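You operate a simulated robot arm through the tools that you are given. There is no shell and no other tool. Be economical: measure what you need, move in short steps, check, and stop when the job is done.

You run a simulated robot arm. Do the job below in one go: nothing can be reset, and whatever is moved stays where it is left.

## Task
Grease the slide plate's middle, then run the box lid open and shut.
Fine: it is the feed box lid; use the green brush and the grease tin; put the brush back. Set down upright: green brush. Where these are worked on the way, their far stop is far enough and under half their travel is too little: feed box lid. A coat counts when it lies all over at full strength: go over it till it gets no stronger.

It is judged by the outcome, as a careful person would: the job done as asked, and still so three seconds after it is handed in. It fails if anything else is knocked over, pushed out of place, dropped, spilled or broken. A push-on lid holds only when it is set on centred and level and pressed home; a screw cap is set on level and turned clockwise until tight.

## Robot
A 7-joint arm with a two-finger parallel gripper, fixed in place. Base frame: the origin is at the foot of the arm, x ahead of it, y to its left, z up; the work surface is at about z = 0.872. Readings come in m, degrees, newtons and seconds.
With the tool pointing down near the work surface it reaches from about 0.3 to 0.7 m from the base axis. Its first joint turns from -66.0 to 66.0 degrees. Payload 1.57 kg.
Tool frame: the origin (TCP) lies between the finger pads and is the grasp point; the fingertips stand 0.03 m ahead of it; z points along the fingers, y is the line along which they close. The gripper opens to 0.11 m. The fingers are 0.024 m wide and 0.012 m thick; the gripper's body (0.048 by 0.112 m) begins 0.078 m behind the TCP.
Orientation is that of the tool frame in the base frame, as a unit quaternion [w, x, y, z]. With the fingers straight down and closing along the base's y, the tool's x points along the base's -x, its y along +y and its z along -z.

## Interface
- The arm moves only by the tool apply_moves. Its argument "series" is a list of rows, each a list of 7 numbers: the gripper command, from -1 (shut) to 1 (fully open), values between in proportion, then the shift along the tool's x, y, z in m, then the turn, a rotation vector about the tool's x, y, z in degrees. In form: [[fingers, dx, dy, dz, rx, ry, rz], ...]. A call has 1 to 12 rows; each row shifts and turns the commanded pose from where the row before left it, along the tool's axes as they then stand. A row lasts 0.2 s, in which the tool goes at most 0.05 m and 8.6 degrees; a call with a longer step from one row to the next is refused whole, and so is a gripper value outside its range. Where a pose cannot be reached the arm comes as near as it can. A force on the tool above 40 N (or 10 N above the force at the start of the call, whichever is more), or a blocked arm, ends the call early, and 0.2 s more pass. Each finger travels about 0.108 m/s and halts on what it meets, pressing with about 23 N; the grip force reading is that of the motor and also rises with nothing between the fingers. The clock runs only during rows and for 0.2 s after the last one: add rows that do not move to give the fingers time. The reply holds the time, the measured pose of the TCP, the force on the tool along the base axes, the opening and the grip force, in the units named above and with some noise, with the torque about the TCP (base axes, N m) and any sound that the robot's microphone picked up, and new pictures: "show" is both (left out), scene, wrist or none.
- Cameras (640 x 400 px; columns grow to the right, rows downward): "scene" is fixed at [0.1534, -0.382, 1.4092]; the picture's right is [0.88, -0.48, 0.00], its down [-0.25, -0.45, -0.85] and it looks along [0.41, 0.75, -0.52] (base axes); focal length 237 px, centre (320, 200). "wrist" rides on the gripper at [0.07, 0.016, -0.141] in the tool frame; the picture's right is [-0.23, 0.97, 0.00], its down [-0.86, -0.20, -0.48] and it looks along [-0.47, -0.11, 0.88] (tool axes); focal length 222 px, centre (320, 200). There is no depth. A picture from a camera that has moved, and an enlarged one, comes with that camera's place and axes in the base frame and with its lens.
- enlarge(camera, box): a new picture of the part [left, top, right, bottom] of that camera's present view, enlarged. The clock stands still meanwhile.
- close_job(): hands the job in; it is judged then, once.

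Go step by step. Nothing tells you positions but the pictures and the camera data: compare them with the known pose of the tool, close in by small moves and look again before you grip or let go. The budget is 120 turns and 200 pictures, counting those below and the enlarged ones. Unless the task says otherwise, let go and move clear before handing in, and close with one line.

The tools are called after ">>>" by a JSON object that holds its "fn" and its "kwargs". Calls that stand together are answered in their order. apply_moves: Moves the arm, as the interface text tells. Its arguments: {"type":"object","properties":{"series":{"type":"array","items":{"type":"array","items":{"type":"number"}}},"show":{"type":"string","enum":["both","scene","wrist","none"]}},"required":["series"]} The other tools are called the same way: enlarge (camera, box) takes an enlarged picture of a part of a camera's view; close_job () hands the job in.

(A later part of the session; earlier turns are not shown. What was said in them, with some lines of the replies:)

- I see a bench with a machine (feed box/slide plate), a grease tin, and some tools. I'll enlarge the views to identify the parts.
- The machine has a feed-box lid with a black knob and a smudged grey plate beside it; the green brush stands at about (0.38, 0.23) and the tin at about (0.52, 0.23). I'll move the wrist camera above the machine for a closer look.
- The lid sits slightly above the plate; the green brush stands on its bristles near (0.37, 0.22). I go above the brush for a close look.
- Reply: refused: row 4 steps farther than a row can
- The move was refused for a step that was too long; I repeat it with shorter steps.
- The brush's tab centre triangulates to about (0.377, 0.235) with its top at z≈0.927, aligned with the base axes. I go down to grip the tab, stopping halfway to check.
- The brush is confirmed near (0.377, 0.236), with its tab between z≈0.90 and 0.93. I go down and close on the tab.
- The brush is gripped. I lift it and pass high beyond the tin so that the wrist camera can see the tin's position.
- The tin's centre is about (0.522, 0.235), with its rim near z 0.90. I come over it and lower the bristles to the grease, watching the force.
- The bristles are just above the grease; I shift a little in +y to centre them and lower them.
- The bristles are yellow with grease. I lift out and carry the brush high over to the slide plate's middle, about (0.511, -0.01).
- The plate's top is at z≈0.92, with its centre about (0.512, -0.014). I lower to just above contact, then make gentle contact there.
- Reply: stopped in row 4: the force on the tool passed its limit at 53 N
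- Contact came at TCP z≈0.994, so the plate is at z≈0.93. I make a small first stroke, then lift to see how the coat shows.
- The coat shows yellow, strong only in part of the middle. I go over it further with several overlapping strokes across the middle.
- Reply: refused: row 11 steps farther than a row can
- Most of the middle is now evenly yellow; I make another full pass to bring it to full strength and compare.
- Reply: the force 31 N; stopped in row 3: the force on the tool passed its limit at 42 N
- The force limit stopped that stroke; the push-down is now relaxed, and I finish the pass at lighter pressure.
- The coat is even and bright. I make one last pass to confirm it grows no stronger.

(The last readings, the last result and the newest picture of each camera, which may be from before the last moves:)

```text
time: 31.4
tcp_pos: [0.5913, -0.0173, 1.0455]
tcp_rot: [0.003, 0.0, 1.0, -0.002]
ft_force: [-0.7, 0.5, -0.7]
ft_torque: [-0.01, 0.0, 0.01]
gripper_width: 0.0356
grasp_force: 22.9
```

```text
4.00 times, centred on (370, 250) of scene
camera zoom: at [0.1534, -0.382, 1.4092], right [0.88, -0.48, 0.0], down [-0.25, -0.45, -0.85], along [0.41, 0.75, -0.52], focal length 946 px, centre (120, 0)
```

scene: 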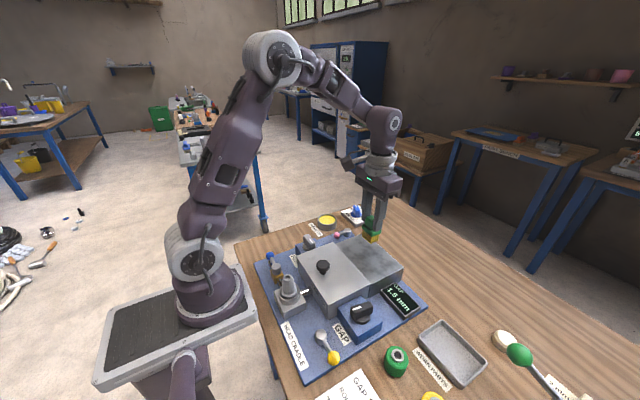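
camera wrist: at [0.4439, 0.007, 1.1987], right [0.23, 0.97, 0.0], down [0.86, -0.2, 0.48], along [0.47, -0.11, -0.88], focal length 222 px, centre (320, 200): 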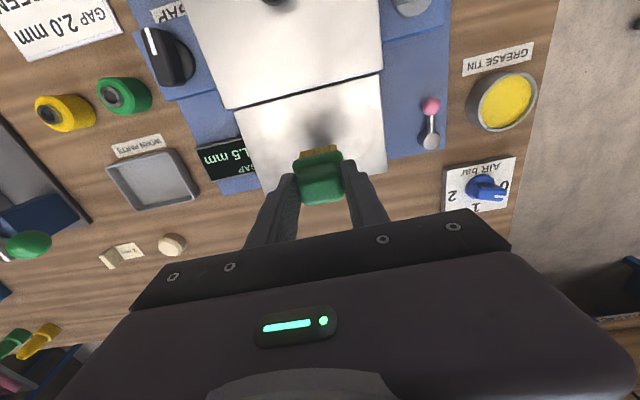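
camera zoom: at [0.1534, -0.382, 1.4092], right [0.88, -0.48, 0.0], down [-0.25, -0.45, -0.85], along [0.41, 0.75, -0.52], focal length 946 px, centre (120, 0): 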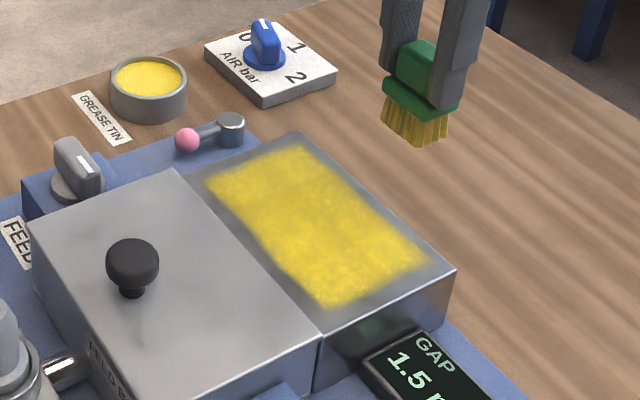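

That pass may have hovered without contact (near-zero force), so I repeat it with firmer contact.

>>> {"fn": "apply_moves", "kwargs": {"series": [[-1, 0.045, 0, 0, 0, 0, 0], [-1, 0.02, 0, 0.02, 0, 0, 0], [-1, 0, 0, 0.025, 0, 0, 0], [-1, 0, 0, 0.0065, 0, 0, 0], [-1, 0, 0.02, 0, 0, 0, 0], [-1, 0, 0.015, 0, 0, 0, 0], [-1, 0, -0.02, 0, 0, 0, 0], [-1, 0, -0.02, 0, 0, 0, 0], [-1, 0, -0.02, 0, 0, 0, 0], [-1, 0, -0.015, 0, 0, 0, 0], [-1, 0.02, 0, 0, 0, 0, 0], [-1, 0, 0.02, 0, 0, 0, 0]], "show": "none"}}

>>> {"fn": "apply_moves", "kwargs": {"series": [[-1, 0, 0.02, 0, 0, 0, 0], [-1, 0, 0.02, 0, 0, 0, 0], [-1, 0, 0.015, 0, 0, 0, 0], [-1, 0.02, 0, 0, 0, 0, 0], [-1, 0, -0.02, 0, 0, 0, 0], [-1, 0, -0.02, 0, 0, 0, 0], [-1, 0, -0.02, 0, 0, 0, 0], [-1, 0, -0.015, 0, 0, 0, 0], [-1, -0.02, 0.02, 0, 0, 0, 0], [-1, 0, 0.02, -0.025, 0, 0, 0], [-1, -0.04, 0, -0.025, 0, 0, 0], [-1, -0.045, 0, 0, 0, 0, 0]], "show": "none"}}

>>> {"fn": "enlarge", "kwargs": {"camera": "scene", "box": [310, 200, 430, 300]}}

```text
time: 34.0
tcp_pos: [0.5075, -0.0485, 0.9953]
tcp_rot: [0.004, 0.0, 1.0, -0.004]
ft_force: [-1.3, 2.0, 7.3]
ft_torque: [0.28, 0.13, -0.03]
gripper_width: 0.0353
grasp_force: 23.3
stopped in row 12: the force on the tool passed its limit at 43 N (the readings are from after the stop); the commanded pose is now the measured one
```

```text
time: 35.1
tcp_pos: [0.4872, 0.0001, 0.9949]
tcp_rot: [0.006, 0.0, 1.0, -0.001]
ft_force: [-0.7, -2.4, 9.1]
ft_torque: [-0.06, 0.19, 0.04]
gripper_width: 0.0354
grasp_force: 22.6
stopped in row 5: the force on the tool passed its limit at 43 N (the readings are from after the stop); the commanded pose is now the measured one
```

```text
4.00 times, centred on (370, 250) of scene
camera zoom: at [0.1532, -0.382, 1.4092], right [0.88, -0.48, 0.0], down [-0.25, -0.45, -0.85], along [0.41, 0.75, -0.52], focal length 946 px, centre (120, 0)
```

zoom: 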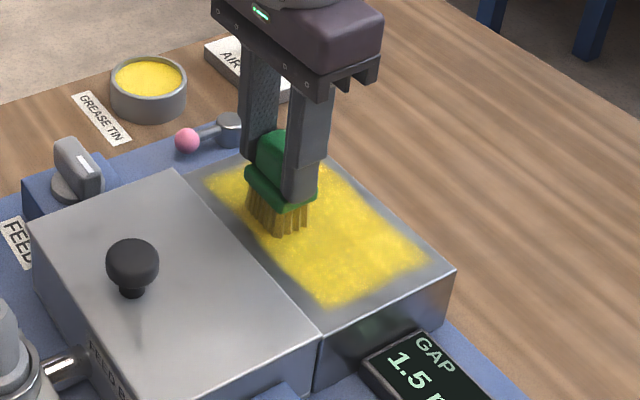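

I finish this stroke along the lid side, then lift and look from above.

>>> {"fn": "apply_moves", "kwargs": {"series": [[-1, 0, -0.015, 0, 0, 0, 0], [-1, 0, -0.02, 0, 0, 0, 0], [-1, 0, -0.015, 0, 0, 0, 0], [-1, -0.02, 0.02, 0, 0, 0, 0], [-1, 0, 0.02, 0, 0, 0, 0], [-1, 0, 0, -0.03, 0, 0, 0], [-1, -0.04, 0, -0.02, 0, 0, 0], [-1, -0.045, 0, -0.02, 0, 0, 0], [-1, -0.03, 0, -0.03, 0, 0, 0], [-1, 0, 0, 0, 0, 0, 0]]}}

>>> {"fn": "enlarge", "kwargs": {"camera": "scene", "box": [310, 200, 430, 300]}}

>>> {"fn": "enlarge", "kwargs": {"camera": "wrist", "box": [200, 20, 440, 200]}}

```text
time: 37.3
tcp_pos: [0.6218, -0.0082, 1.0983]
tcp_rot: [0.005, 0.0, 1.0, -0.001]
ft_force: [0.1, 0.5, -1.3]
ft_torque: [-0.02, 0.03, 0.0]
gripper_width: 0.0356
grasp_force: 22.8
camera wrist: at [0.5496, 0.0089, 1.2372], right [0.23, 0.97, 0.0], down [0.85, -0.2, 0.49], along [0.47, -0.11, -0.87], focal length 222 px, centre (320, 200)
```

scene: 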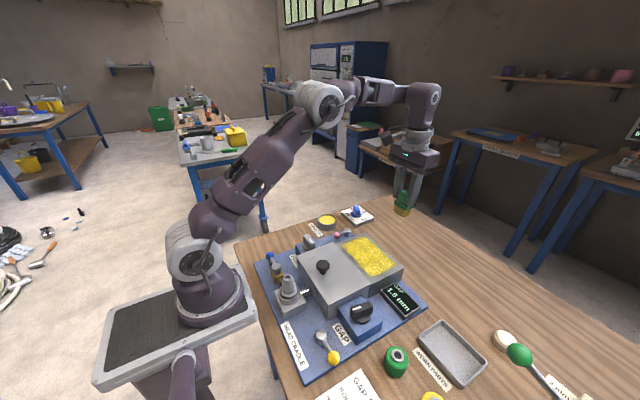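
wrist: 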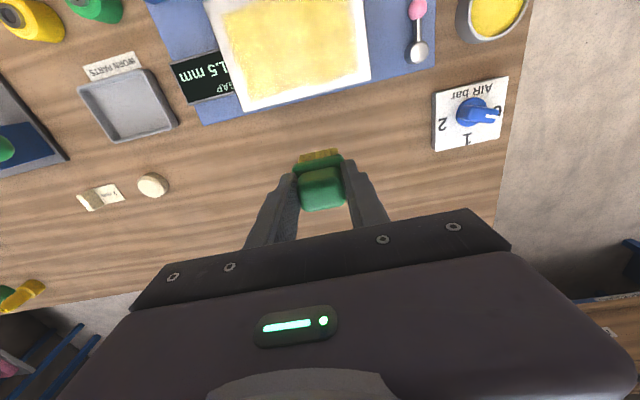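

```text
4.00 times, centred on (370, 250) of scene
camera zoom: at [0.1534, -0.382, 1.4092], right [0.88, -0.48, 0.0], down [-0.25, -0.45, -0.85], along [0.41, 0.75, -0.52], focal length 946 px, centre (120, 0)
```

zoom: 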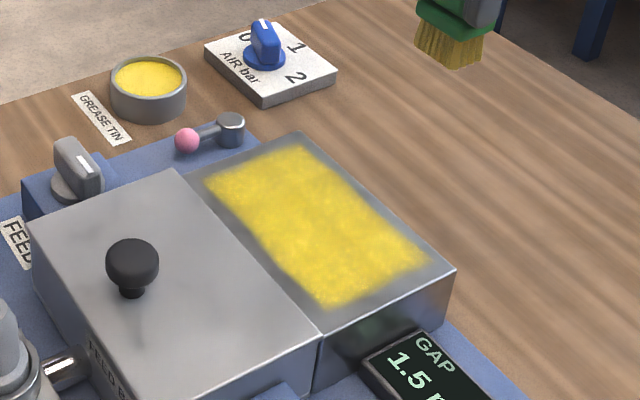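

```text
2.22 times, centred on (320, 110) of wrist
camera zoom: at [0.5496, 0.0089, 1.2372], right [0.23, 0.97, 0.0], down [0.85, -0.2, 0.49], along [0.47, -0.11, -0.87], focal length 494 px, centre (320, 400)
```

zoom: 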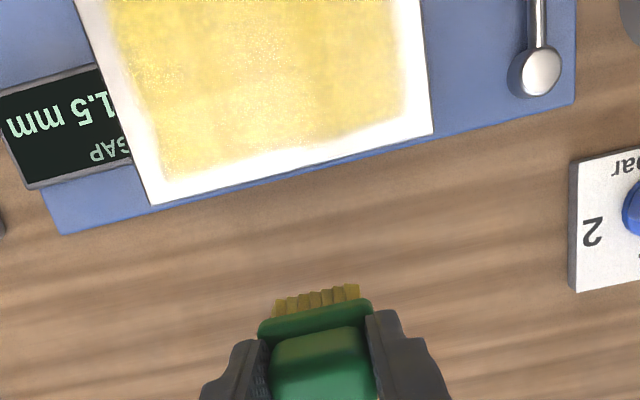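

The coat is unchanged by the last pass, so it is at full strength. I carry the brush high back to its place near (0.377, 0.235) and level the tool by 0.6°.

>>> {"fn": "apply_moves", "kwargs": {"series": [[-1, 0.0306, 0.0303, 0, 0, 0.57, 0], [-1, 0.0306, 0.0303, 0, 0, 0, 0], [-1, 0.0306, 0.0303, 0, 0, 0, 0], [-1, 0.0306, 0.0303, 0, 0, 0, 0], [-1, 0.0306, 0.0303, 0, 0, 0, 0], [-1, 0.0306, 0.0303, 0, 0, 0, 0], [-1, 0.0306, 0.0303, 0, 0, 0, 0], [-1, 0.0306, 0.0303, 0, 0, 0, 0], [-1, 0, 0, 0.04, 0, 0, 0], [-1, 0, 0, 0.04, 0, 0, 0], [-1, 0, 0, 0, 0, 0, 0]], "show": "scene"}}

>>> {"fn": "enlarge", "kwargs": {"camera": "scene", "box": [260, 170, 360, 250]}}

```text
time: 39.7
tcp_pos: [0.3769, 0.2336, 1.0148]
tcp_rot: [0.0, 0.001, 1.0, -0.001]
ft_force: [0.6, 0.5, -0.6]
ft_torque: [-0.02, -0.02, 0.0]
gripper_width: 0.0354
grasp_force: 22.5
```

scene: 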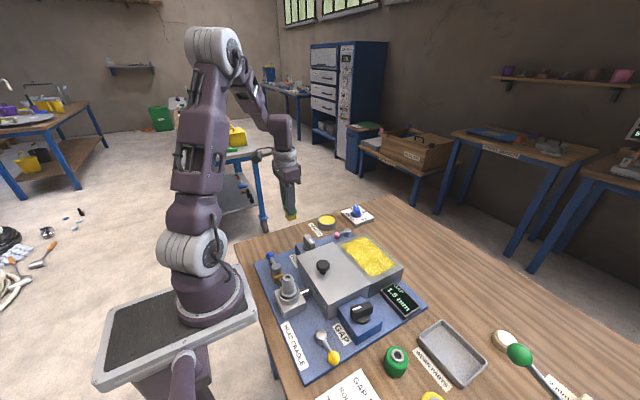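

```text
5.00 times, centred on (310, 210) of scene
camera zoom: at [0.1534, -0.382, 1.4092], right [0.88, -0.48, 0.0], down [-0.25, -0.45, -0.85], along [0.41, 0.75, -0.52], focal length 1183 px, centre (370, 150)
```

zoom: 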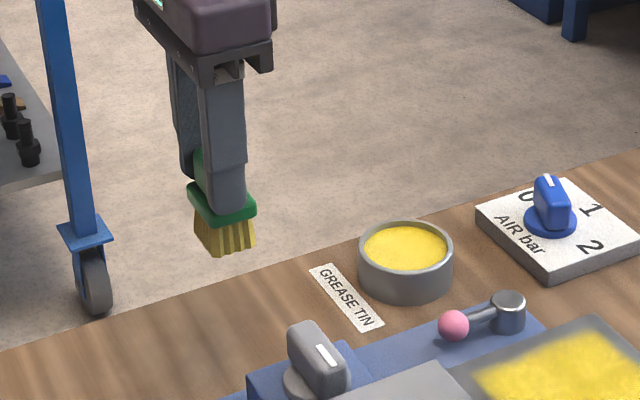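

The brush is level over its spot; I lower it until it touches.

>>> {"fn": "apply_moves", "kwargs": {"series": [[-1, 0, 0.001, 0.04, 0, 0, 0], [-1, 0, 0, 0.025, 0, 0, 0], [-1, 0, 0, 0.008, 0, 0, 0], [-1, 0, 0, 0.002, 0, 0, 0], [-1, 0, 0, 0, 0, 0, 0]], "show": "none"}}

>>> {"fn": "enlarge", "kwargs": {"camera": "scene", "box": [260, 190, 340, 250]}}

```text
time: 40.9
tcp_pos: [0.377, 0.2333, 0.9407]
tcp_rot: [0.001, 0.001, 1.0, -0.002]
ft_force: [0.8, -0.3, -1.7]
ft_torque: [0.04, 0.04, 0.01]
gripper_width: 0.0354
grasp_force: 23.7
```

```text
6.67 times, centred on (300, 220) of scene
camera zoom: at [0.1534, -0.382, 1.4092], right [0.88, -0.48, 0.0], down [-0.25, -0.45, -0.85], along [0.41, 0.75, -0.52], focal length 1577 px, centre (453, 67)
```

zoom: 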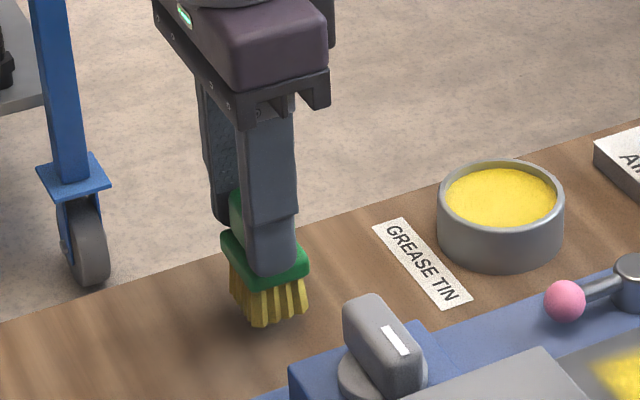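

The bristles are still several millimetres above the bench; I go down in small steps.

>>> {"fn": "apply_moves", "kwargs": {"series": [[-1, 0, 0, 0.002, 0, 0, 0], [-1, 0, 0, 0.002, 0, 0, 0], [-1, 0, 0, 0.001, 0, 0, 0], [-1, 0, 0, 0, 0, 0, 0]], "show": "none"}}

>>> {"fn": "enlarge", "kwargs": {"camera": "scene", "box": [260, 190, 340, 250]}}

```text
time: 41.9
tcp_pos: [0.3758, 0.2347, 0.9345]
tcp_rot: [0.0, 0.0, 1.0, -0.002]
ft_force: [0.4, 0.1, -1.6]
ft_torque: [-0.02, 0.03, 0.01]
gripper_width: 0.0353
grasp_force: 22.6
```

```text
6.67 times, centred on (300, 220) of scene
camera zoom: at [0.1534, -0.382, 1.4092], right [0.88, -0.48, 0.0], down [-0.25, -0.45, -0.85], along [0.41, 0.75, -0.52], focal length 1577 px, centre (453, 67)
```

zoom: 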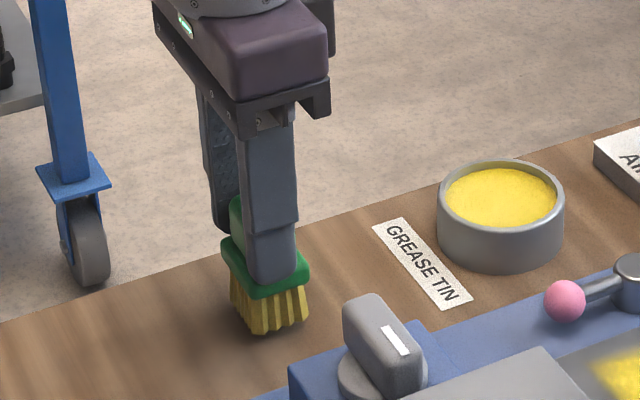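

Not yet touching (no force); I continue in small steps.

>>> {"fn": "apply_moves", "kwargs": {"series": [[-1, 0, 0, 0.0015, 0, 0, 0], [-1, 0, 0, 0.0015, 0, 0, 0], [-1, 0, 0, 0, 0, 0, 0]], "show": "none"}}

>>> {"fn": "apply_moves", "kwargs": {"series": [[-1, 0, 0, 0.0012, 0, 0, 0], [-1, 0, 0, 0, 0, 0, 0]], "show": "none"}}

>>> {"fn": "enlarge", "kwargs": {"camera": "scene", "box": [260, 190, 340, 250]}}

```text
time: 42.7
tcp_pos: [0.3775, 0.2332, 0.9325]
tcp_rot: [0.0, 0.0, 1.0, -0.001]
ft_force: [-0.3, 0.2, -1.7]
ft_torque: [-0.03, 0.0, -0.02]
gripper_width: 0.0358
grasp_force: 22.8
```

```text
time: 43.3
tcp_pos: [0.3776, 0.2334, 0.9321]
tcp_rot: [0.0, 0.001, 1.0, -0.002]
ft_force: [0.6, 0.0, -0.5]
ft_torque: [0.01, 0.01, 0.0]
gripper_width: 0.0357
grasp_force: 22.9
```

```text
6.67 times, centred on (300, 220) of scene
camera zoom: at [0.1534, -0.382, 1.4092], right [0.88, -0.48, 0.0], down [-0.25, -0.45, -0.85], along [0.41, 0.75, -0.52], focal length 1577 px, centre (453, 67)
```

zoom: 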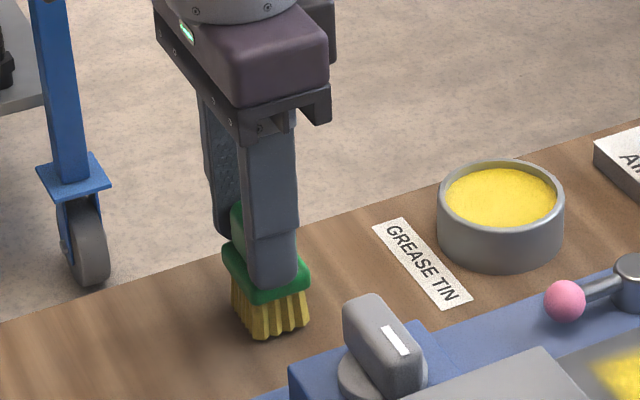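

The bristles are just touching; one more small step, then I open the fingers.

>>> {"fn": "apply_moves", "kwargs": {"series": [[-1, 0, 0, 0.0012, 0, 0, 0], [-1, 0, 0, 0, 0, 0, 0]], "show": "none"}}

```text
time: 43.9
tcp_pos: [0.3775, 0.2353, 0.9299]
tcp_rot: [0.0, -0.001, 1.0, -0.002]
ft_force: [-0.3, 0.9, -0.9]
ft_torque: [0.02, 0.02, -0.01]
gripper_width: 0.0353
grasp_force: 22.9
```

>>> {"fn": "apply_moves", "kwargs": {"series": [[-1, 0, 0, 0.001, 0, 0, 0], [-1, 0, 0, 0, 0, 0, 0]], "show": "none"}}

>>> {"fn": "enlarge", "kwargs": {"camera": "scene", "box": [270, 210, 320, 245]}}

```text
time: 44.5
tcp_pos: [0.376, 0.2343, 0.9286]
tcp_rot: [-0.001, 0.0, 1.0, -0.002]
ft_force: [-0.5, -0.8, -1.6]
ft_torque: [0.01, 0.01, 0.0]
gripper_width: 0.0355
grasp_force: 23.4
```

```text
11.43 times, centred on (295, 228) of scene
camera zoom: at [0.1534, -0.382, 1.4092], right [0.88, -0.48, 0.0], down [-0.25, -0.45, -0.85], along [0.41, 0.75, -0.52], focal length 2704 px, centre (606, -114)
```

zoom: 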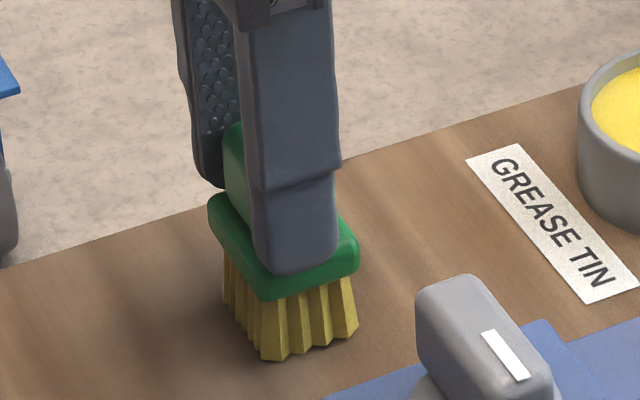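

The bristles look to be on the bench; I press a hair further to get a clear contact reading.

>>> {"fn": "apply_moves", "kwargs": {"series": [[-1, 0, 0, 0.001, 0, 0, 0], [-1, 0, 0, 0, 0, 0, 0]], "show": "none"}}

>>> {"fn": "apply_moves", "kwargs": {"series": [[-1, 0, 0, 0.001, 0, 0, 0], [-1, 0, 0, 0, 0, 0, 0]], "show": "none"}}

>>> {"fn": "enlarge", "kwargs": {"camera": "scene", "box": [270, 210, 320, 245]}}

```text
time: 45.1
tcp_pos: [0.3773, 0.2336, 0.9294]
tcp_rot: [0.0, 0.0, 1.0, -0.001]
ft_force: [-0.4, -0.5, 4.8]
ft_torque: [0.13, -0.12, -0.01]
gripper_width: 0.0356
grasp_force: 23.3
```

```text
time: 45.7
tcp_pos: [0.3766, 0.2332, 0.9284]
tcp_rot: [0.001, 0.0, 1.0, -0.001]
ft_force: [-2.8, -1.3, 8.5]
ft_torque: [0.06, 0.0, 0.05]
gripper_width: 0.0354
grasp_force: 23.0
stopped in row 2: the force on the tool passed its limit at 42 N (the readings are from after the stop); the commanded pose is now the measured one
```

```text
11.43 times, centred on (295, 228) of scene
camera zoom: at [0.1532, -0.3821, 1.4092], right [0.88, -0.48, 0.0], down [-0.25, -0.45, -0.85], along [0.41, 0.75, -0.52], focal length 2704 px, centre (606, -114)
```

zoom: 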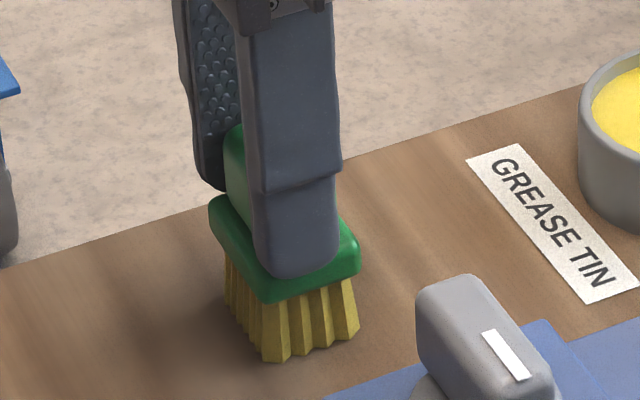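

Firm contact is made, so the brush stands on the bench. I open the fingers gently and rise straight up.

>>> {"fn": "apply_moves", "kwargs": {"series": [[-0.2, 0, 0, 0, 0, 0, 0], [0.2, 0, 0, 0, 0, 0, 0], [0.6, 0, 0, 0, 0, 0, 0], [0.8, 0, 0, 0, 0, 0, 0], [0.8, 0, 0, -0.03, 0, 0, 0], [0.8, 0, 0, -0.045, 0, 0, 0], [0.8, 0, 0, -0.045, 0, 0, 0], [0.8, 0, 0, 0, 0, 0, 0]], "show": "both"}}

>>> {"fn": "enlarge", "kwargs": {"camera": "scene", "box": [260, 190, 340, 250]}}

```text
time: 47.5
tcp_pos: [0.3757, 0.2322, 1.0498]
tcp_rot: [0.001, 0.0, 1.0, -0.001]
ft_force: [0.3, -0.4, 0.7]
ft_torque: [-0.02, -0.01, 0.0]
gripper_width: 0.0992
grasp_force: 0.1
camera wrist: at [0.3071, 0.2492, 1.1898], right [0.23, 0.97, 0.0], down [0.85, -0.2, 0.48], along [0.47, -0.11, -0.88], focal length 222 px, centre (320, 200)
```

scene: 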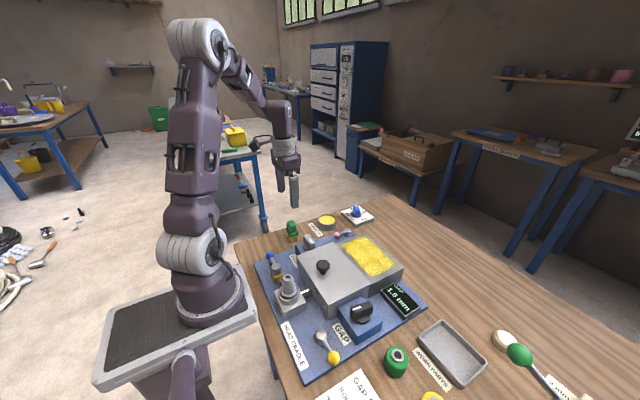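
wrist: 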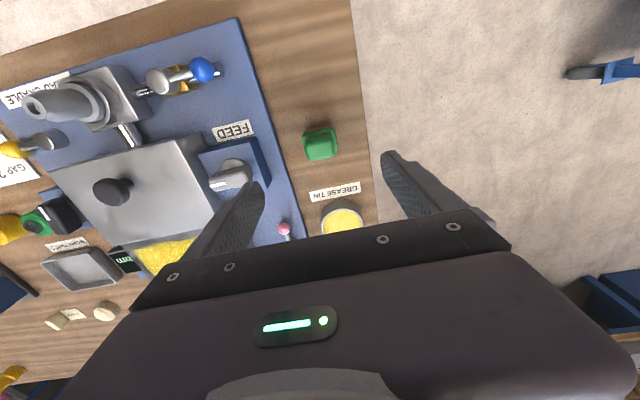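

```text
6.67 times, centred on (300, 220) of scene
camera zoom: at [0.1534, -0.382, 1.4092], right [0.88, -0.48, 0.0], down [-0.25, -0.45, -0.85], along [0.41, 0.75, -0.52], focal length 1577 px, centre (453, 67)
```

zoom: 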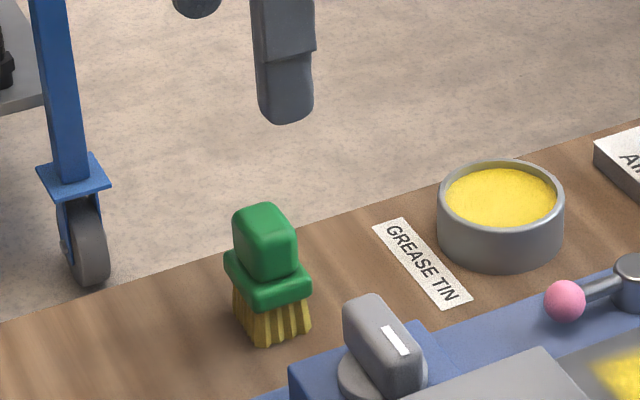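

The brush stands upright back at its place. Next I move over the lid's knob at about (0.363, -0.012).

>>> {"fn": "apply_moves", "kwargs": {"series": [[0.5, 0.002, -0.045, 0, 0, 0, 0], [0.5, 0.002, -0.045, 0, 0, 0, 0], [0.3, 0.002, -0.045, 0, 0, 0, 0], [0.2, 0.002, -0.045, 0, 0, 0, 0], [0.2, 0.004, -0.045, 0, 0, 0, 0], [0.2, 0.0, -0.019, 0, 0, 0, 0], [0.2, 0.0, 0, 0.03, 0, 0, 0], [0.2, 0.0, 0, 0, 0, 0, 0]]}}

>>> {"fn": "enlarge", "kwargs": {"camera": "wrist", "box": [220, 80, 420, 240]}}

>>> {"fn": "enlarge", "kwargs": {"camera": "scene", "box": [280, 220, 380, 300]}}

```text
time: 49.3
tcp_pos: [0.363, -0.0108, 1.0177]
tcp_rot: [0.001, 0.0, 1.0, -0.001]
ft_force: [-0.2, 0.5, -0.5]
ft_torque: [0.0, -0.03, 0.01]
gripper_width: 0.0661
grasp_force: 0.0
camera wrist: at [0.2937, 0.0058, 1.1578], right [0.23, 0.97, 0.0], down [0.85, -0.2, 0.48], along [0.47, -0.11, -0.88], focal length 222 px, centre (320, 200)
```

scene: 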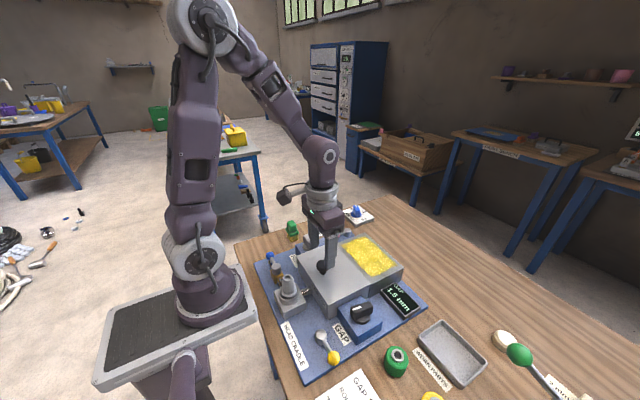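
wrist: 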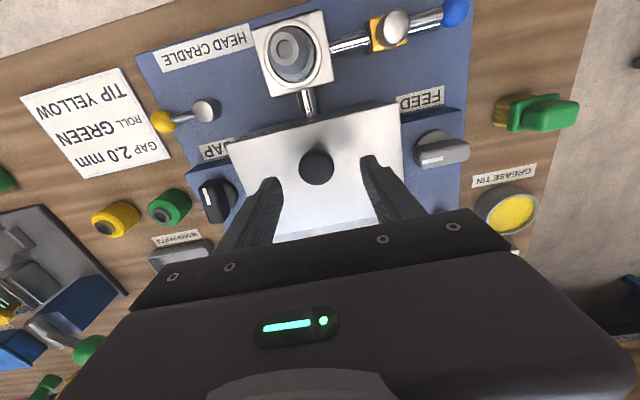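

```text
2.50 times, centred on (320, 160) of wrist
camera zoom: at [0.2937, 0.0058, 1.1578], right [0.23, 0.97, 0.0], down [0.85, -0.2, 0.48], along [0.47, -0.11, -0.88], focal length 555 px, centre (320, 300)
```

zoom: 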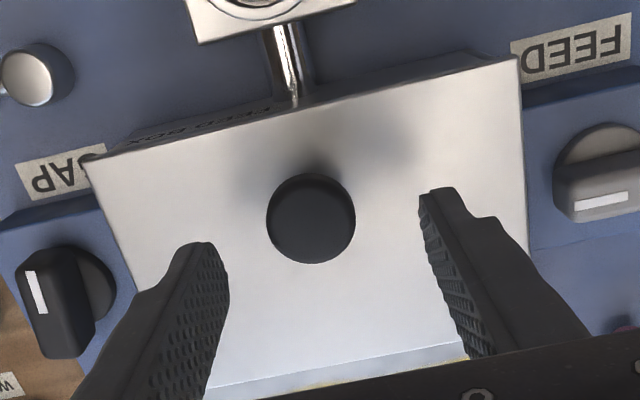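

```text
5.00 times, centred on (330, 260) of scene
camera zoom: at [0.1534, -0.382, 1.4092], right [0.88, -0.48, 0.0], down [-0.25, -0.45, -0.85], along [0.41, 0.75, -0.52], focal length 1183 px, centre (270, -100)
```

zoom: 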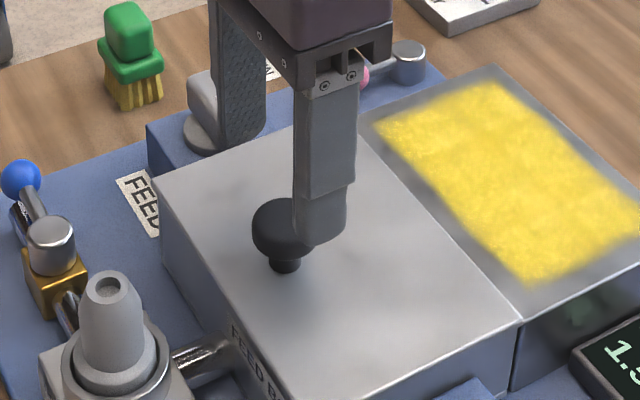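

The knob is about 33 mm across at (0.364, -0.014). I centre on it, go down and grip.

>>> {"fn": "apply_moves", "kwargs": {"series": [[0.2, -0.001, -0.003, 0.03, 0, 0, 0], [0.2, 0, 0, 0.014, 0, 0, 0], [0.2, 0, 0, 0, 0, 0, 0], [-1, 0, 0, 0, 0, 0, 0], [-1, 0, 0, 0, 0, 0, 0], [-1, 0, 0, 0, 0, 0, 0]], "show": "none"}}

>>> {"fn": "enlarge", "kwargs": {"camera": "scene", "box": [280, 220, 380, 300]}}

```text
time: 50.7
tcp_pos: [0.3656, -0.0151, 0.9734]
tcp_rot: [0.0, 0.0, 1.0, -0.001]
ft_force: [1.0, -9.2, -14.9]
ft_torque: [-0.2, -0.44, -0.01]
gripper_width: 0.033
grasp_force: 41.1
```

```text
5.00 times, centred on (330, 260) of scene
camera zoom: at [0.1536, -0.3822, 1.4091], right [0.88, -0.48, 0.0], down [-0.25, -0.45, -0.85], along [0.41, 0.75, -0.52], focal length 1183 px, centre (270, -100)
```

zoom: 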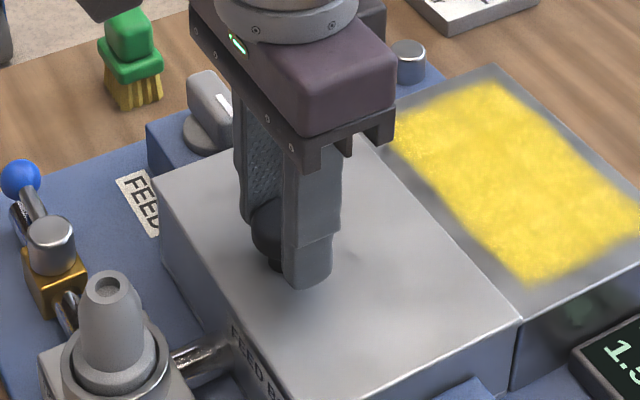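

The knob is gripped. I probe with a small pull in +x (toward the plate) to see whether the lid slides.

>>> {"fn": "apply_moves", "kwargs": {"series": [[-1, -0.004, 0, 0, 0, 0, 0], [-1, -0.004, 0, 0, 0, 0, 0], [-1, 0, 0, 0, 0, 0, 0]], "show": "none"}}

>>> {"fn": "enlarge", "kwargs": {"camera": "scene", "box": [280, 220, 400, 320]}}

```text
time: 51.5
tcp_pos: [0.3726, -0.0149, 0.9738]
tcp_rot: [0.0, 0.001, 1.0, -0.001]
ft_force: [-0.5, -27.7, -13.3]
ft_torque: [-0.52, 0.41, -0.01]
gripper_width: 0.0331
grasp_force: 40.8
```

```text
4.00 times, centred on (340, 270) of scene
camera zoom: at [0.1535, -0.3827, 1.409], right [0.88, -0.48, 0.0], down [-0.25, -0.45, -0.85], along [0.41, 0.75, -0.52], focal length 946 px, centre (240, -80)
```

zoom: 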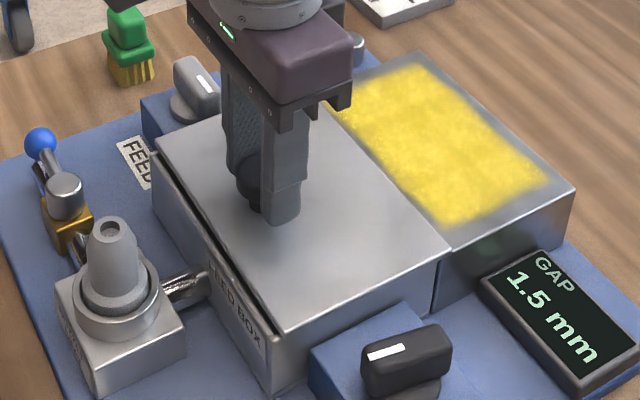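

The lid slides in +x over the plate. I relax the side load by a small -y shift, then continue.

>>> {"fn": "apply_moves", "kwargs": {"series": [[-1, 0, -0.0015, 0, 0, 0, 0], [-1, 0, 0, -0.001, 0, 0, 0], [-1, 0, 0, 0, 0, 0, 0]], "show": "none"}}

```text
time: 52.3
tcp_pos: [0.3729, -0.0152, 0.9749]
tcp_rot: [0.0, -0.001, 1.0, -0.001]
ft_force: [-0.2, -8.2, -30.3]
ft_torque: [-0.11, 0.2, 0.02]
gripper_width: 0.0328
grasp_force: 41.3
```

>>> {"fn": "apply_moves", "kwargs": {"series": [[-1, 0, -0.0005, 0.0018, 0, 0, 0], [-1, -0.01, 0, 0, 0, 0, 0], [-1, -0.01, 0, 0, 0, 0, 0], [-1, 0, 0, 0, 0, 0, 0]], "show": "none"}}

```text
time: 53.3
tcp_pos: [0.395, -0.0148, 0.974]
tcp_rot: [0.003, 0.0, 1.0, -0.001]
ft_force: [0.9, 10.4, 30.8]
ft_torque: [0.24, -0.28, 0.03]
gripper_width: 0.0332
grasp_force: 41.1
```

>>> {"fn": "apply_moves", "kwargs": {"series": [[-1, 0, 0.0005, -0.0015, 0, 0, 0], [-1, -0.01, 0, 0, 0, 0, 0], [-1, -0.01, 0, 0, 0, 0, 0], [-1, 0, 0, 0, 0, 0, 0]], "show": "none"}}

```text
time: 54.3
tcp_pos: [0.4144, -0.0144, 0.9744]
tcp_rot: [-0.001, 0.0, 1.0, -0.001]
ft_force: [-0.9, 12.2, -25.8]
ft_torque: [0.14, 0.66, 0.0]
gripper_width: 0.033
grasp_force: 41.5
```

>>> {"fn": "apply_moves", "kwargs": {"series": [[-1, 0, 0.0006, 0.0006, 0, 0, 0], [-1, -0.01, 0, 0, 0, 0, 0], [-1, -0.01, 0, 0, 0, 0, 0], [-1, 0, 0, 0, 0, 0, 0]], "show": "scene"}}

>>> {"fn": "enlarge", "kwargs": {"camera": "scene", "box": [280, 220, 420, 320]}}

```text
time: 55.3
tcp_pos: [0.4325, -0.0148, 0.9745]
tcp_rot: [0.002, -0.001, 1.0, -0.002]
ft_force: [-0.2, -7.0, 3.7]
ft_torque: [-0.2, 0.62, -0.03]
gripper_width: 0.0332
grasp_force: 40.9
```

scene: 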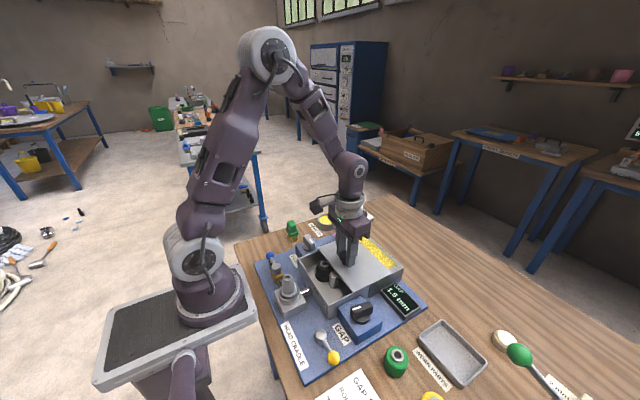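

```text
4.00 times, centred on (350, 270) of scene
camera zoom: at [0.1533, -0.3822, 1.4092], right [0.88, -0.48, 0.0], down [-0.25, -0.45, -0.85], along [0.41, 0.75, -0.52], focal length 946 px, centre (200, -80)
```

zoom: 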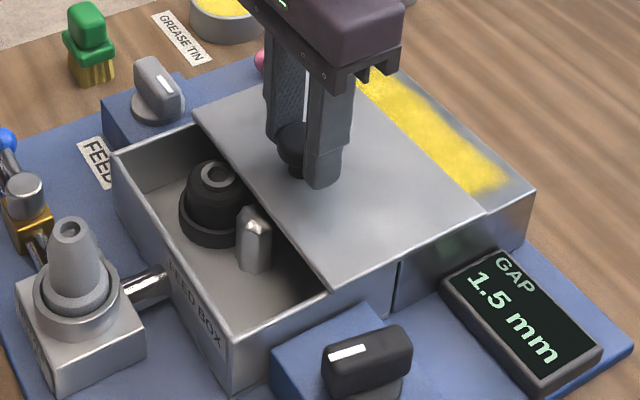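

The lid is over halfway open with things visible inside the box. I continue toward the far stop.

>>> {"fn": "apply_moves", "kwargs": {"series": [[-1, -0.01, 0, 0, 0, 0, 0], [-1, -0.01, 0, 0, 0, 0, 0], [-1, 0, 0, 0, 0, 0, 0]], "show": "none"}}

>>> {"fn": "apply_moves", "kwargs": {"series": [[-1, -0.008, 0, 0, 0, 0, 0], [-1, -0.008, 0, 0, 0, 0, 0], [-1, 0, 0, 0, 0, 0, 0]], "show": "none"}}

>>> {"fn": "enlarge", "kwargs": {"camera": "scene", "box": [280, 220, 420, 320]}}

```text
time: 56.1
tcp_pos: [0.4531, -0.0162, 0.9748]
tcp_rot: [0.0, 0.0, 1.0, -0.001]
ft_force: [0.4, -7.5, 0.4]
ft_torque: [-0.11, -0.49, -0.04]
gripper_width: 0.0332
grasp_force: 40.8
```

```text
time: 56.9
tcp_pos: [0.4681, -0.0145, 0.9753]
tcp_rot: [0.0, 0.0, 1.0, 0.0]
ft_force: [-1.0, -17.6, 1.8]
ft_torque: [-0.38, 0.7, -0.03]
gripper_width: 0.0331
grasp_force: 41.3
```

```text
4.00 times, centred on (350, 270) of scene
camera zoom: at [0.1533, -0.3825, 1.4091], right [0.88, -0.48, 0.0], down [-0.25, -0.45, -0.85], along [0.41, 0.75, -0.52], focal length 946 px, centre (200, -80)
```

zoom: 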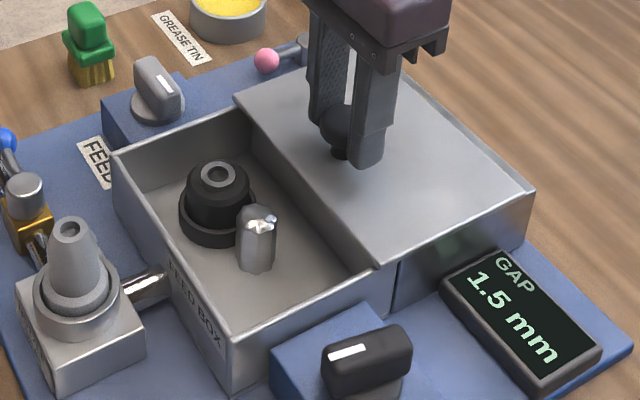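

The lid is nearly fully open. I push on in small steps to find the stop, easing y a bit.

>>> {"fn": "apply_moves", "kwargs": {"series": [[-1, -0.004, -0.0008, 0, 0, 0, 0], [-1, -0.004, 0, 0, 0, 0, 0], [-1, 0, 0, 0, 0, 0, 0]], "show": "none"}}

>>> {"fn": "apply_moves", "kwargs": {"series": [[-1, -0.004, 0, 0, 0, 0, 0], [-1, -0.003, 0, 0, 0, 0, 0], [-1, 0, 0, 0, 0, 0, 0]], "show": "none"}}

>>> {"fn": "enlarge", "kwargs": {"camera": "scene", "box": [280, 220, 420, 320]}}

```text
time: 57.7
tcp_pos: [0.4776, -0.0141, 0.9748]
tcp_rot: [0.003, -0.001, 1.0, -0.001]
ft_force: [-1.2, -11.0, 24.5]
ft_torque: [-0.25, 0.52, 0.02]
gripper_width: 0.0331
grasp_force: 41.5
```

```text
time: 58.5
tcp_pos: [0.484, -0.0141, 0.9749]
tcp_rot: [0.0, 0.001, 1.0, -0.001]
ft_force: [-8.7, -14.3, 17.5]
ft_torque: [-0.27, 0.04, -0.08]
gripper_width: 0.0332
grasp_force: 40.9
```

```text
4.00 times, centred on (350, 270) of scene
camera zoom: at [0.1529, -0.3824, 1.4092], right [0.88, -0.48, 0.0], down [-0.25, -0.45, -0.85], along [0.41, 0.75, -0.52], focal length 946 px, centre (200, -80)
```

zoom: 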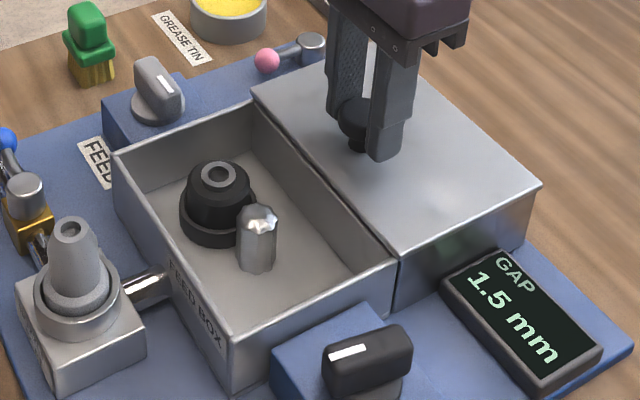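

An opposing x force has appeared, so the stop is being met at x≈0.484. I nudge once more to confirm, then begin shutting.

>>> {"fn": "apply_moves", "kwargs": {"series": [[-1, -0.0012, 0, 0, 0, 0, 0], [-1, 0, 0, 0, 0, 0, 0]], "show": "none"}}

>>> {"fn": "apply_moves", "kwargs": {"series": [[-1, 0.005, -0.0008, -0.0006, 0, 0, 0], [-1, 0.01, 0, 0, 0, 0, 0], [-1, 0.01, 0, 0, 0, 0, 0], [-1, 0, 0, 0, 0, 0, 0]], "show": "none"}}

```text
time: 59.1
tcp_pos: [0.4842, -0.0134, 0.9746]
tcp_rot: [0.0, 0.0, 1.0, -0.001]
ft_force: [-19.2, -13.2, 20.4]
ft_torque: [-0.3, 0.67, -0.07]
gripper_width: 0.033
grasp_force: 41.2
```

```text
time: 60.1
tcp_pos: [0.4605, -0.0153, 0.9744]
tcp_rot: [0.001, 0.0, 1.0, -0.001]
ft_force: [0.9, -6.2, -22.4]
ft_torque: [-0.1, -0.89, 0.03]
gripper_width: 0.0334
grasp_force: 41.1
```

Far stop confirmed (19 N with no motion), and the lid is following back. I continue shutting it.

>>> {"fn": "apply_moves", "kwargs": {"series": [[-1, 0.01, 0, 0.0007, 0, 0, 0], [-1, 0.01, 0, 0, 0, 0, 0], [-1, 0.01, 0, 0, 0, 0, 0], [-1, 0, 0, 0, 0, 0, 0]], "show": "none"}}

>>> {"fn": "apply_moves", "kwargs": {"series": [[-1, 0.01, 0, 0, 0, 0, 0], [-1, 0.01, 0, 0, 0, 0, 0], [-1, 0.01, 0, 0, 0, 0, 0], [-1, 0, 0, 0, 0, 0, 0]], "show": "none"}}

```text
time: 61.1
tcp_pos: [0.4313, -0.0143, 0.9737]
tcp_rot: [0.0, 0.0, 1.0, 0.0]
ft_force: [0.6, 6.5, -25.6]
ft_torque: [0.11, -0.3, 0.1]
gripper_width: 0.0332
grasp_force: 40.8
```

```text
time: 62.1
tcp_pos: [0.4012, -0.0144, 0.9746]
tcp_rot: [0.002, 0.0, 1.0, -0.001]
ft_force: [1.5, 17.2, -11.0]
ft_torque: [0.33, -0.57, -0.09]
gripper_width: 0.0331
grasp_force: 41.4
```

>>> {"fn": "apply_moves", "kwargs": {"series": [[-1, 0.01, 0.0008, 0.0004, 0, 0, 0], [-1, 0.01, 0, 0, 0, 0, 0], [-1, 0.01, 0, 0, 0, 0, 0], [-1, 0, 0, 0, 0, 0, 0]], "show": "none"}}

>>> {"fn": "apply_moves", "kwargs": {"series": [[-1, 0.004, 0, 0, 0, 0, 0], [-1, 0.002, 0, 0, 0, 0, 0], [-1, 0, 0, 0, 0, 0, 0]], "show": "none"}}

>>> {"fn": "enlarge", "kwargs": {"camera": "scene", "box": [280, 220, 420, 320]}}

```text
time: 63.1
tcp_pos: [0.3713, -0.0147, 0.9748]
tcp_rot: [0.002, 0.0, 1.0, -0.002]
ft_force: [2.1, 6.6, 20.4]
ft_torque: [0.16, -0.93, 0.04]
gripper_width: 0.0334
grasp_force: 41.1
```

```text
time: 63.9
tcp_pos: [0.365, -0.0139, 0.9736]
tcp_rot: [0.002, 0.0, 1.0, 0.0]
ft_force: [9.7, -3.5, 14.8]
ft_torque: [-0.18, -0.26, 0.02]
gripper_width: 0.0333
grasp_force: 41.2
```

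```text
4.00 times, centred on (350, 270) of scene
camera zoom: at [0.1534, -0.3821, 1.4092], right [0.88, -0.48, 0.0], down [-0.25, -0.45, -0.85], along [0.41, 0.75, -0.52], focal length 946 px, centre (200, -80)
```

zoom: 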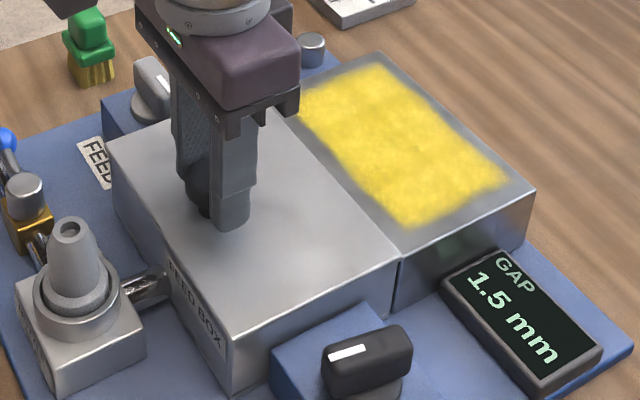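

The lid is shut and meeting its closed stop. I nudge once more, then release the knob and rise clear.

>>> {"fn": "apply_moves", "kwargs": {"series": [[-1, 0.001, 0, 0, 0, 0, 0], [-1, 0, 0, 0, 0, 0, 0], [-0.2, 0, 0, 0, 0, 0, 0], [0.2, 0, 0, 0, 0, 0, 0], [0.2, 0, 0, 0, 0, 0, 0], [0.2, 0, 0, -0.03, 0, 0, 0], [0.2, 0, 0, -0.045, 0, 0, 0], [0.2, 0, 0, -0.045, 0, 0, 0], [0.2, 0.02, 0, -0.04, 0, 0, 0], [0.2, 0, 0, 0, 0, 0, 0]]}}

>>> {"fn": "enlarge", "kwargs": {"camera": "scene", "box": [260, 200, 420, 320]}}

>>> {"fn": "enlarge", "kwargs": {"camera": "wrist", "box": [180, 60, 440, 240]}}

```text
time: 66.1
tcp_pos: [0.343, -0.0153, 1.1336]
tcp_rot: [0.001, 0.0, 1.0, -0.001]
ft_force: [0.5, 0.5, -0.4]
ft_torque: [-0.01, 0.0, 0.01]
gripper_width: 0.0659
grasp_force: 0.0
camera wrist: at [0.2738, 0.0012, 1.2741], right [0.23, 0.97, 0.0], down [0.85, -0.2, 0.48], along [0.47, -0.11, -0.88], focal length 222 px, centre (320, 200)
```

scene: 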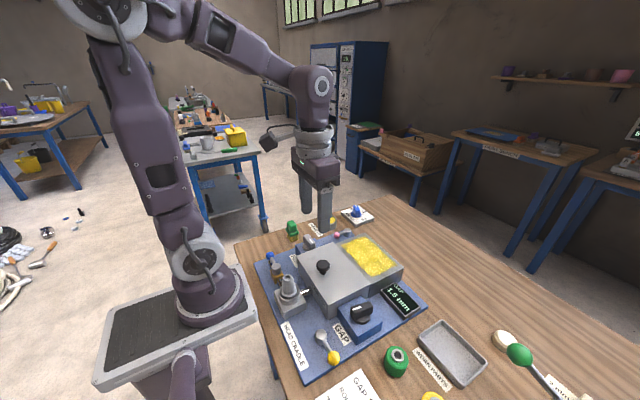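
wrist: 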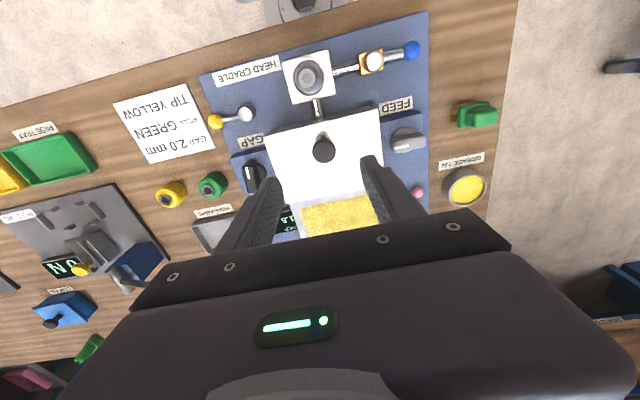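

```text
3.33 times, centred on (340, 260) of scene
camera zoom: at [0.1534, -0.382, 1.4092], right [0.88, -0.48, 0.0], down [-0.25, -0.45, -0.85], along [0.41, 0.75, -0.52], focal length 789 px, centre (253, 0)
```

zoom: 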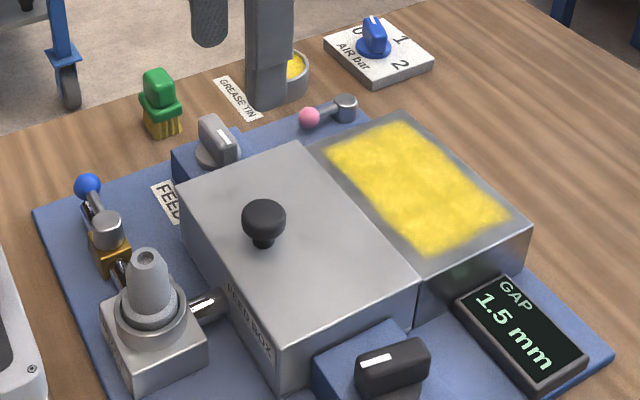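

```text
2.22 times, centred on (310, 150) of wrist
camera zoom: at [0.2738, 0.0012, 1.2741], right [0.23, 0.97, 0.0], down [0.85, -0.2, 0.48], along [0.47, -0.11, -0.88], focal length 494 px, centre (342, 311)
```

zoom: 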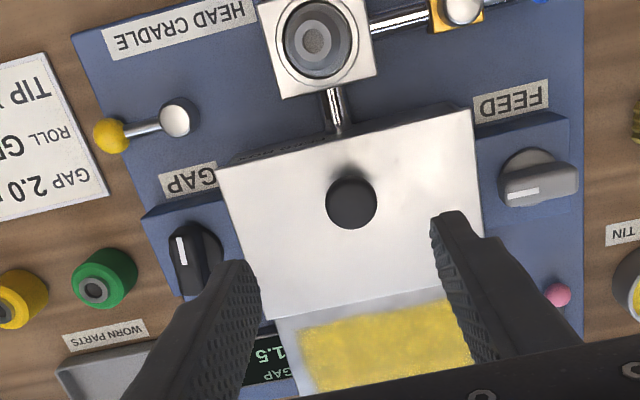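

The lid is shut, the plate's middle is fully coated, the brush stands upright in its place, and the arm is clear, so I hand the job in.

>>> {"fn": "close_job", "kwargs": {}}

```text
The job is handed in.
```

I greased the slide plate's middle until further passes made it no stronger, ran the feed box lid to its far stop and shut again, and put the green brush back upright within a few millimetres of where it stood.
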